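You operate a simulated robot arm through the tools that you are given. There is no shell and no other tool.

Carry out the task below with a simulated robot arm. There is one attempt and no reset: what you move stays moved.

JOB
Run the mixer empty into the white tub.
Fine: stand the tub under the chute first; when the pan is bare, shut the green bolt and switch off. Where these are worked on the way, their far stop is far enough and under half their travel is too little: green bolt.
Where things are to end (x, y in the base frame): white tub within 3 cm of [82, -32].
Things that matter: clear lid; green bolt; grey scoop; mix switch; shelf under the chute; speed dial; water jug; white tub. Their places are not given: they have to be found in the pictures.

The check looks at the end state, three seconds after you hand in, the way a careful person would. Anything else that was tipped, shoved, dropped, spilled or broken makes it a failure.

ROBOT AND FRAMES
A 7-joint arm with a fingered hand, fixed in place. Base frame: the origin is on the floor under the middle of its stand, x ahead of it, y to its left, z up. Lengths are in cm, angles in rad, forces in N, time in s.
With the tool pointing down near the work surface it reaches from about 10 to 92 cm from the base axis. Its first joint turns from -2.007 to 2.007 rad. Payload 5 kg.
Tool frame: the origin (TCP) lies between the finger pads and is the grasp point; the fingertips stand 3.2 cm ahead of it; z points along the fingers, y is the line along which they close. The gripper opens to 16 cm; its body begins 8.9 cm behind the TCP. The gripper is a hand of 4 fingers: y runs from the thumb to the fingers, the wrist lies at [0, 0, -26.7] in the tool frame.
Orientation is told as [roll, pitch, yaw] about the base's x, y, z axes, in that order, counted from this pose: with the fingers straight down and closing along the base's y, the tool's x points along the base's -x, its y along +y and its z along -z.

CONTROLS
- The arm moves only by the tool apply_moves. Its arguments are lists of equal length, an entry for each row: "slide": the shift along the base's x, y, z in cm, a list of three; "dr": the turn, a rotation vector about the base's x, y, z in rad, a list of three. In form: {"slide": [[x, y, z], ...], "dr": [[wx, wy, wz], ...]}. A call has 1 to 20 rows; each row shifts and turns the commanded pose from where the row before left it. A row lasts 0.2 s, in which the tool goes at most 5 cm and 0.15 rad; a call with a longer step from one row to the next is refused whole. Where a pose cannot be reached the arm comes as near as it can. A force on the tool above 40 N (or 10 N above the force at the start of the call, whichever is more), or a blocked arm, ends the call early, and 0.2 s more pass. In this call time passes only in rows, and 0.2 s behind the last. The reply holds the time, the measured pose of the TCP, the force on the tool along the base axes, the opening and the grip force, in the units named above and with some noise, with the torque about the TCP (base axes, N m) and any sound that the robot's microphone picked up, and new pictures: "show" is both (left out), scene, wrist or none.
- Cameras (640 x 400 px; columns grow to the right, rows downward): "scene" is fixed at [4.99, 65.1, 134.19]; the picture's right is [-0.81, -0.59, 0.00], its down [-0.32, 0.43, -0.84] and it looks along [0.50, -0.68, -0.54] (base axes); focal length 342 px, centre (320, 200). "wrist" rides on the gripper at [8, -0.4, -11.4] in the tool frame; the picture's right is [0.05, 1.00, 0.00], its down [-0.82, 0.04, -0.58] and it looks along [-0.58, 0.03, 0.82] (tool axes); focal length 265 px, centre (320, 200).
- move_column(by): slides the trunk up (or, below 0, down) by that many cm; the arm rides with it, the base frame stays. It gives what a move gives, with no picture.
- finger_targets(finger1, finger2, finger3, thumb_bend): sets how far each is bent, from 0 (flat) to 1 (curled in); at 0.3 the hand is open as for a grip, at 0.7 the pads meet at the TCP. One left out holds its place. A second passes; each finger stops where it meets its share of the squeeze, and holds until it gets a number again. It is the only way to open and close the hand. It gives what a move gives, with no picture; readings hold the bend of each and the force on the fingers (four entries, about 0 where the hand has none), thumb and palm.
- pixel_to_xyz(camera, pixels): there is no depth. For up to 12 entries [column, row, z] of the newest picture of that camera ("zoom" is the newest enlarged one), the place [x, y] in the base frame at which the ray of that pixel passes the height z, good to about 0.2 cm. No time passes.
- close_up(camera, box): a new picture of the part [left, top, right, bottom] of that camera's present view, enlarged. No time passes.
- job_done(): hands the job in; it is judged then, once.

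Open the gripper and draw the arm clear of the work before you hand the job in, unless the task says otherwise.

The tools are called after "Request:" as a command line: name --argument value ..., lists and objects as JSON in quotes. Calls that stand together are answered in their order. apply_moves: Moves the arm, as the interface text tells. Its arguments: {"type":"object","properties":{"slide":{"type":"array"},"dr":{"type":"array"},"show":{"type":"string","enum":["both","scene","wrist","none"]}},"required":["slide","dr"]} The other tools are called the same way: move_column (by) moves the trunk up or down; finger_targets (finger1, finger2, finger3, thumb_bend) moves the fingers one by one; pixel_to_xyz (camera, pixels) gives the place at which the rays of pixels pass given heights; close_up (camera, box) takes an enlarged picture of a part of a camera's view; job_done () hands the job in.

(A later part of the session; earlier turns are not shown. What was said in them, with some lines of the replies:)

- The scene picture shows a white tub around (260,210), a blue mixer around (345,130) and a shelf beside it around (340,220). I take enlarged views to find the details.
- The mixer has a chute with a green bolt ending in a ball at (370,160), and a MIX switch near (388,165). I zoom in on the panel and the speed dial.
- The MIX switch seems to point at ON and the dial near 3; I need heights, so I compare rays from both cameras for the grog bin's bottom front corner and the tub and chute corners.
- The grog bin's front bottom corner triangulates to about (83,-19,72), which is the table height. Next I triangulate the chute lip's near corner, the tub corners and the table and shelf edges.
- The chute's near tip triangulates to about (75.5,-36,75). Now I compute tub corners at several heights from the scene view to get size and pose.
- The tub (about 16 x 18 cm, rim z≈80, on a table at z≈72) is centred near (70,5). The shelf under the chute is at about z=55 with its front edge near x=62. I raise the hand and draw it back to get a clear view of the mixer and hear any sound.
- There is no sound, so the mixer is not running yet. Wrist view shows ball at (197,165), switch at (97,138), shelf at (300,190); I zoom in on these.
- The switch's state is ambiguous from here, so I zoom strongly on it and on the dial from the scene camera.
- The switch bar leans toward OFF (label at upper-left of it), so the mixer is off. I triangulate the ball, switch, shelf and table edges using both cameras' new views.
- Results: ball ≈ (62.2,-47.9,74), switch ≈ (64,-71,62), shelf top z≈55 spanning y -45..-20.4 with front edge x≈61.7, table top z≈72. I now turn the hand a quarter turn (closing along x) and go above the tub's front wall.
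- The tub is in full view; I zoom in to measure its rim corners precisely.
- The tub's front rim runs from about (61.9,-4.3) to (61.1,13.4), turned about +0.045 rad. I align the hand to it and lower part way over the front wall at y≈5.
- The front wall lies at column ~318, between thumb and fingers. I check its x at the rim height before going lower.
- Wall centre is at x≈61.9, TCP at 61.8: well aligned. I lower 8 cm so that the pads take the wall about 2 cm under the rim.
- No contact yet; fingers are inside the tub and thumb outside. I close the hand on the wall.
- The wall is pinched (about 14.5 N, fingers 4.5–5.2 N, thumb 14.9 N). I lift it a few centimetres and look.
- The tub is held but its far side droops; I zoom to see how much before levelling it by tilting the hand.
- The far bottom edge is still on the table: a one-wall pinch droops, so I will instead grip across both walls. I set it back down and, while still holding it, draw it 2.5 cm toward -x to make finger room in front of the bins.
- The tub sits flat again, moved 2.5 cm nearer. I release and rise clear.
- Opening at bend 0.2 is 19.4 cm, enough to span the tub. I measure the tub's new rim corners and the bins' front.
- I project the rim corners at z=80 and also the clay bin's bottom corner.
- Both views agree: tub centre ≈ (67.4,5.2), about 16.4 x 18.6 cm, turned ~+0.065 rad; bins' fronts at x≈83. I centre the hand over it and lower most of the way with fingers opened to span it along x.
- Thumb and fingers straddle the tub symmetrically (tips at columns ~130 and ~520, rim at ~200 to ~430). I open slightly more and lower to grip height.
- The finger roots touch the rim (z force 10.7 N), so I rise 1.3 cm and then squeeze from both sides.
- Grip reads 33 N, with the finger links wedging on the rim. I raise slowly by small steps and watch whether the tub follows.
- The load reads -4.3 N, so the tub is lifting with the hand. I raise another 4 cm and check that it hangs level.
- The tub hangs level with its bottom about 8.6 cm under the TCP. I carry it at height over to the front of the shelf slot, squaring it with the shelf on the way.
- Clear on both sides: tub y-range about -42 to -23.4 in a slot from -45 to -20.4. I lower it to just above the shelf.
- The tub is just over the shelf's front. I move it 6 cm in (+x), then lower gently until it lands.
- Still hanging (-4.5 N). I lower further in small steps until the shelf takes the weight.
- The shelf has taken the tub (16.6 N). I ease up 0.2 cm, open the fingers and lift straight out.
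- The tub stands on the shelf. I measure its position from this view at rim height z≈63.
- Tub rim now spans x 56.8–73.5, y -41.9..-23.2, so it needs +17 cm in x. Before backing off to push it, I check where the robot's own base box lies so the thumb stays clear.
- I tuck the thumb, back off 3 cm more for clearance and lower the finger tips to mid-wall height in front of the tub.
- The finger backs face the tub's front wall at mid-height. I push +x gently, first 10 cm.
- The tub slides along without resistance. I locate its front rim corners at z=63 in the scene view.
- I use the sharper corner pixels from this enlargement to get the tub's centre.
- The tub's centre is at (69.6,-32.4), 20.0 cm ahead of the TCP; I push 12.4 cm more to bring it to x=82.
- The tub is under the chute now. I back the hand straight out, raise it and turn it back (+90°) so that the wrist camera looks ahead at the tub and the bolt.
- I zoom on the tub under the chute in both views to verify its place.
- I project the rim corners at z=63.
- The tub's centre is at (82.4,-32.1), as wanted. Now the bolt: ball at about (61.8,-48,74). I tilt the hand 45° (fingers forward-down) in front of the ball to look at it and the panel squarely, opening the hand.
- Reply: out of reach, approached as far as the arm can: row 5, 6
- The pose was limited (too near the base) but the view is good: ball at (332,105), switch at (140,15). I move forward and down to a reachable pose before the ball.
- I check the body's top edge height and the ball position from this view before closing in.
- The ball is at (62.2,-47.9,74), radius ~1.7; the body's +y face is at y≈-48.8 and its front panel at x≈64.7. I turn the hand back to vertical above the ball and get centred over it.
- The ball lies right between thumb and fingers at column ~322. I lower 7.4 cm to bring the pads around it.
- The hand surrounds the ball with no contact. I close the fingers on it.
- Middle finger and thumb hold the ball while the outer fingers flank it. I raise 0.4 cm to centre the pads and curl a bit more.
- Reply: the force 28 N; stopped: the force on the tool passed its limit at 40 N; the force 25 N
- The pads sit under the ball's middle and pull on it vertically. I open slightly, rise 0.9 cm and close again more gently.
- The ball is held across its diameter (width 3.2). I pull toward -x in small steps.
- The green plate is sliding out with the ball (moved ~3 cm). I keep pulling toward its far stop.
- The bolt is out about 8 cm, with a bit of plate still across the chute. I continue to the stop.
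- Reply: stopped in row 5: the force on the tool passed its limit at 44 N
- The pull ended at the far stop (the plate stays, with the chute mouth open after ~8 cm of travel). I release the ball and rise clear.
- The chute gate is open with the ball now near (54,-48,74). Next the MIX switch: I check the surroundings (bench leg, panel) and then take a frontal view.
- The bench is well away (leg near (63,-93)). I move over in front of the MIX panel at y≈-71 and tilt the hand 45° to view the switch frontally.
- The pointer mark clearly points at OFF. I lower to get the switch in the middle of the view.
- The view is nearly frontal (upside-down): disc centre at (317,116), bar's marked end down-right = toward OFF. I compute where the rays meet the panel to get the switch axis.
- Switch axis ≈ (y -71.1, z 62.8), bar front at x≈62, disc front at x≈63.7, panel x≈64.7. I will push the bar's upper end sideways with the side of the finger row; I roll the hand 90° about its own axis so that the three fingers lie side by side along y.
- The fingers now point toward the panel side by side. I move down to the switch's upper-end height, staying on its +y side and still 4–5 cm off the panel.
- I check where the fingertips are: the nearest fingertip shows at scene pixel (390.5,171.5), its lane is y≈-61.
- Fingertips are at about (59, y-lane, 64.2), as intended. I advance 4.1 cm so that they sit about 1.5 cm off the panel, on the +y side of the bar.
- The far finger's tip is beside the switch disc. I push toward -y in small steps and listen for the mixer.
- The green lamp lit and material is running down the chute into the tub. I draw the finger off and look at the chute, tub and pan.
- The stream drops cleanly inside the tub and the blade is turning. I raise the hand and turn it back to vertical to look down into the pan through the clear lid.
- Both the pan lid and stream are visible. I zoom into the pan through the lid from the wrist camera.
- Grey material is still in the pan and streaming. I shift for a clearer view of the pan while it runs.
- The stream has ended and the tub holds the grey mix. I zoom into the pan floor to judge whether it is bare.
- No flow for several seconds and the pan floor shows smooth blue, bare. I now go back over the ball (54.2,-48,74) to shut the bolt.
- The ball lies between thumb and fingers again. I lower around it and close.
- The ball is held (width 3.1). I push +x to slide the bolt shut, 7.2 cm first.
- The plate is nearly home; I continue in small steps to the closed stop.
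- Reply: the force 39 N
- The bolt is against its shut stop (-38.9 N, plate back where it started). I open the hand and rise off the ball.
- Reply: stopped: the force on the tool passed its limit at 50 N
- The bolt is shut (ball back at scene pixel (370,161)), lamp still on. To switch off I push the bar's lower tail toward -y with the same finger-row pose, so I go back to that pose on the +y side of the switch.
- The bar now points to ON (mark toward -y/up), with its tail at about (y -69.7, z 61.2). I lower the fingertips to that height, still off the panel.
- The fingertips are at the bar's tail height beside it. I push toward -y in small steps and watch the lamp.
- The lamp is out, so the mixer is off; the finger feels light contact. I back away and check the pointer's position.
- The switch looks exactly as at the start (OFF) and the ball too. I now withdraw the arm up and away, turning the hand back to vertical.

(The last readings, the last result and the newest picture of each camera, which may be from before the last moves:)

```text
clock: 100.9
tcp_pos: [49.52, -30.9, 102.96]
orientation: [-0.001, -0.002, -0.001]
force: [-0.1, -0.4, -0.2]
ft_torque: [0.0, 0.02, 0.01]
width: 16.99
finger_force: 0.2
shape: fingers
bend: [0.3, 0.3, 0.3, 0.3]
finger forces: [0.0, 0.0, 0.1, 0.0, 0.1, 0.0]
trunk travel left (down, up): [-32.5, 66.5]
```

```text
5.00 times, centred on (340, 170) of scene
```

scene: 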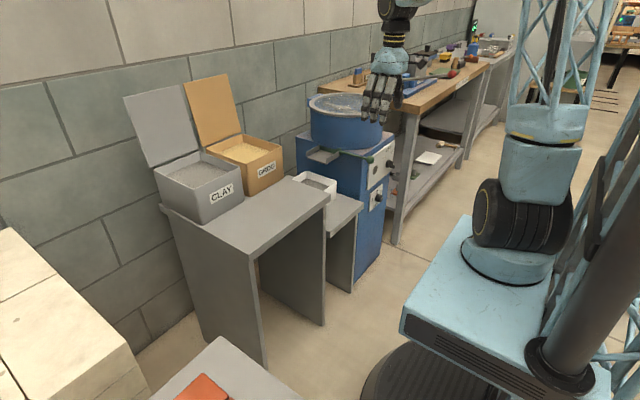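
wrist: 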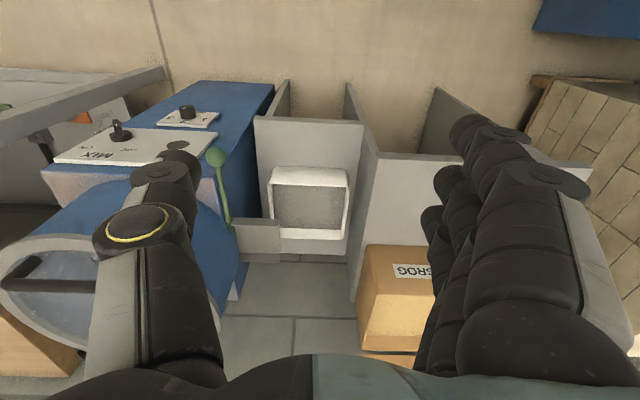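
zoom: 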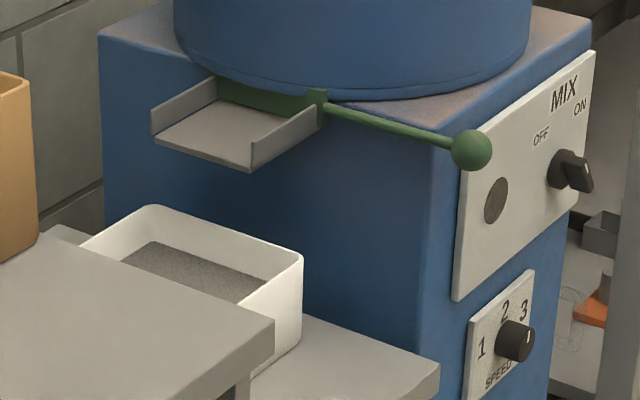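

Tub, chute, bolt, switch all look right. I verify the tub's position and take one more look down into the pan.

Request:
close_up --camera "wrist" --box '[240, 150, 380, 260]'

Request:
apply_moves --slide '[[1, -4, 1], [1, -4, 1], [1, -4, 2], [1, -4, 2], [0.5, -4, 1], [0.5, -4, 1], [0.5, -4, 0], [0, -3, 0]]' --dr '[[0, 0, 0], [0, 0, 0], [0, 0, 0], [0, 0, 0], [0, 0, 0], [0, 0, 0], [0, 0, 0], [0, 0, 0]]' --show "both"

Request:
close_up --camera "wrist" --box '[230, 180, 410, 320]'

```text
3.64 times, centred on (310, 205) of wrist
```

zoom: 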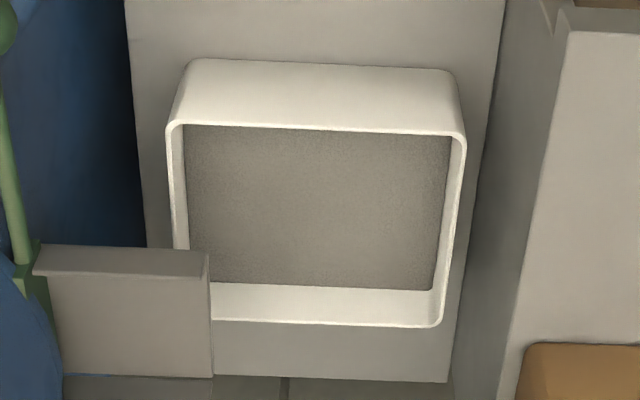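

```text
clock: 102.7
tcp_pos: [55.04, -61.99, 110.74]
orientation: [-0.002, -0.001, 0.001]
force: [0.5, 0.5, -0.3]
ft_torque: [0.04, -0.02, -0.01]
width: 17.01
finger_force: 0.0
shape: fingers
bend: [0.3, 0.3, 0.3, 0.3]
finger forces: [0.0, 0.0, 0.1, 0.0, 0.2, 0.0]
trunk travel left (down, up): [-32.5, 66.5]
```

scene: 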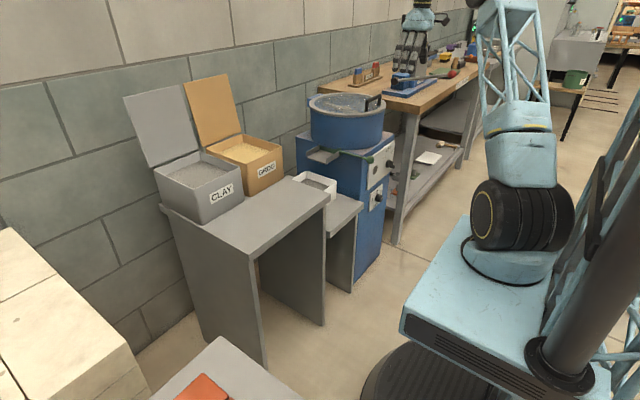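
wrist: 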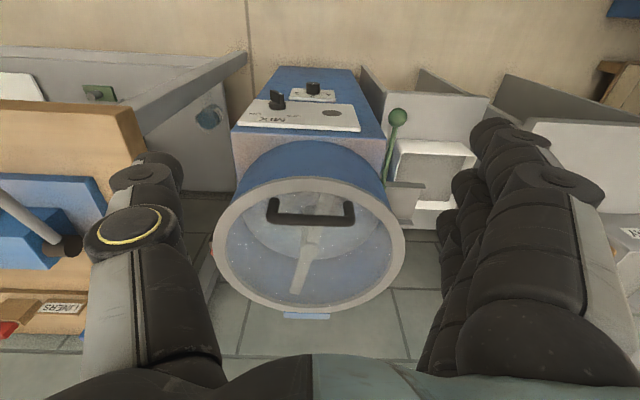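

```text
2.86 times, centred on (320, 250) of wrist
```

zoom: 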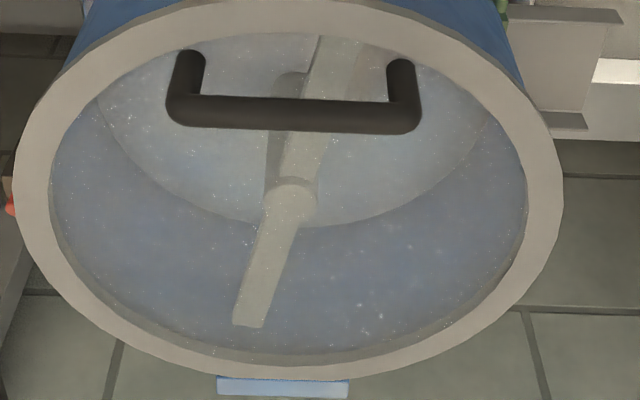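

The pan floor is bare blue, the blade has stopped, and the tub's corners are unchanged (centre ≈ (82.4,-32.1)). I draw the open hand back clear of the mixer before handing in.

Request:
apply_moves --slide '[[-1, 4, 0], [-1, 4, 0], [-1, 4, 0], [-1, 4, 0], [-1, 4, 0], [-1, 4, 0], [-1, 4, 0], [-1, 4, 0], [-1, 4, 0], [0, 3, 0], [0, 0, 0], [0, 0, 0]]' --dr '[[0, 0, 0], [0, 0, 0], [0, 0, 0], [0, 0, 0], [0, 0, 0], [0, 0, 0], [0, 0, 0], [0, 0, 0], [0, 0, 0], [0, 0, 0], [0, 0, 0], [0, 0, 0]]' --show "both"

Request:
close_up --camera "scene" --box '[290, 80, 430, 215]'

```text
clock: 105.3
tcp_pos: [45.96, -22.88, 110.92]
orientation: [-0.002, -0.003, 0.0]
force: [-0.2, -0.4, -0.3]
ft_torque: [0.01, -0.03, 0.04]
width: 17.03
finger_force: 0.1
shape: fingers
bend: [0.3, 0.3, 0.3, 0.3]
finger forces: [0.0, 0.0, 0.0, 0.0, 0.0, 0.0]
trunk travel left (down, up): [-32.5, 66.5]
```

scene: 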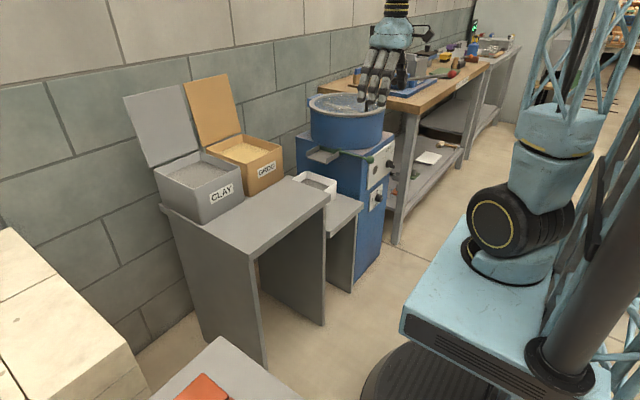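
wrist: 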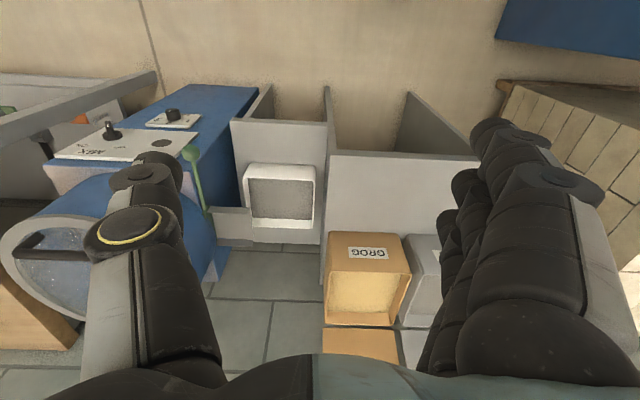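

```text
2.96 times, centred on (360, 148) of scene
```

zoom: 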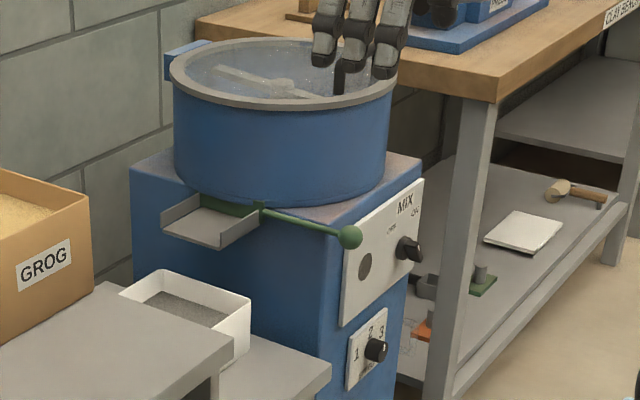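

Everything is in its end state: tub filled under the chute at about (82.4,-32.1), pan bare, bolt shut, switch OFF with lamp out, blade still, hand open and clear. I hand in.

Request:
job_done

```text
The job is handed in.
```

The mixer is emptied into the white tub and I've handed the job in. The result of the check hasn't come back.

- **White tub:** it stands on the shelf under the chute, centred at about (82.4, -32.1). That is about half a centimetre from your target, measured from the pictures.
- **Pan:** the stream stopped on its own. Looking down through the clear lid, the floor showed bare blue.
- **Green bolt:** I pulled it out to its far stop, about 8 cm, to empty the pan. Then I pushed it back against its shut stop.
- **Mix switch:** it is back at OFF, the green lamp is out and the blade is still.

My first attempt to lift the tub, pinching one wall, let its far side droop, so I set it back down and gripped it across both walls instead. Closing the bolt, the push on the ball reached about 39 N, and it passed the 50 N limit as I let go. I saw no shift in the mixer or anything else. I didn't touch the lid, scoop, speed dial or water jug, and the hand is open and clear of the work.
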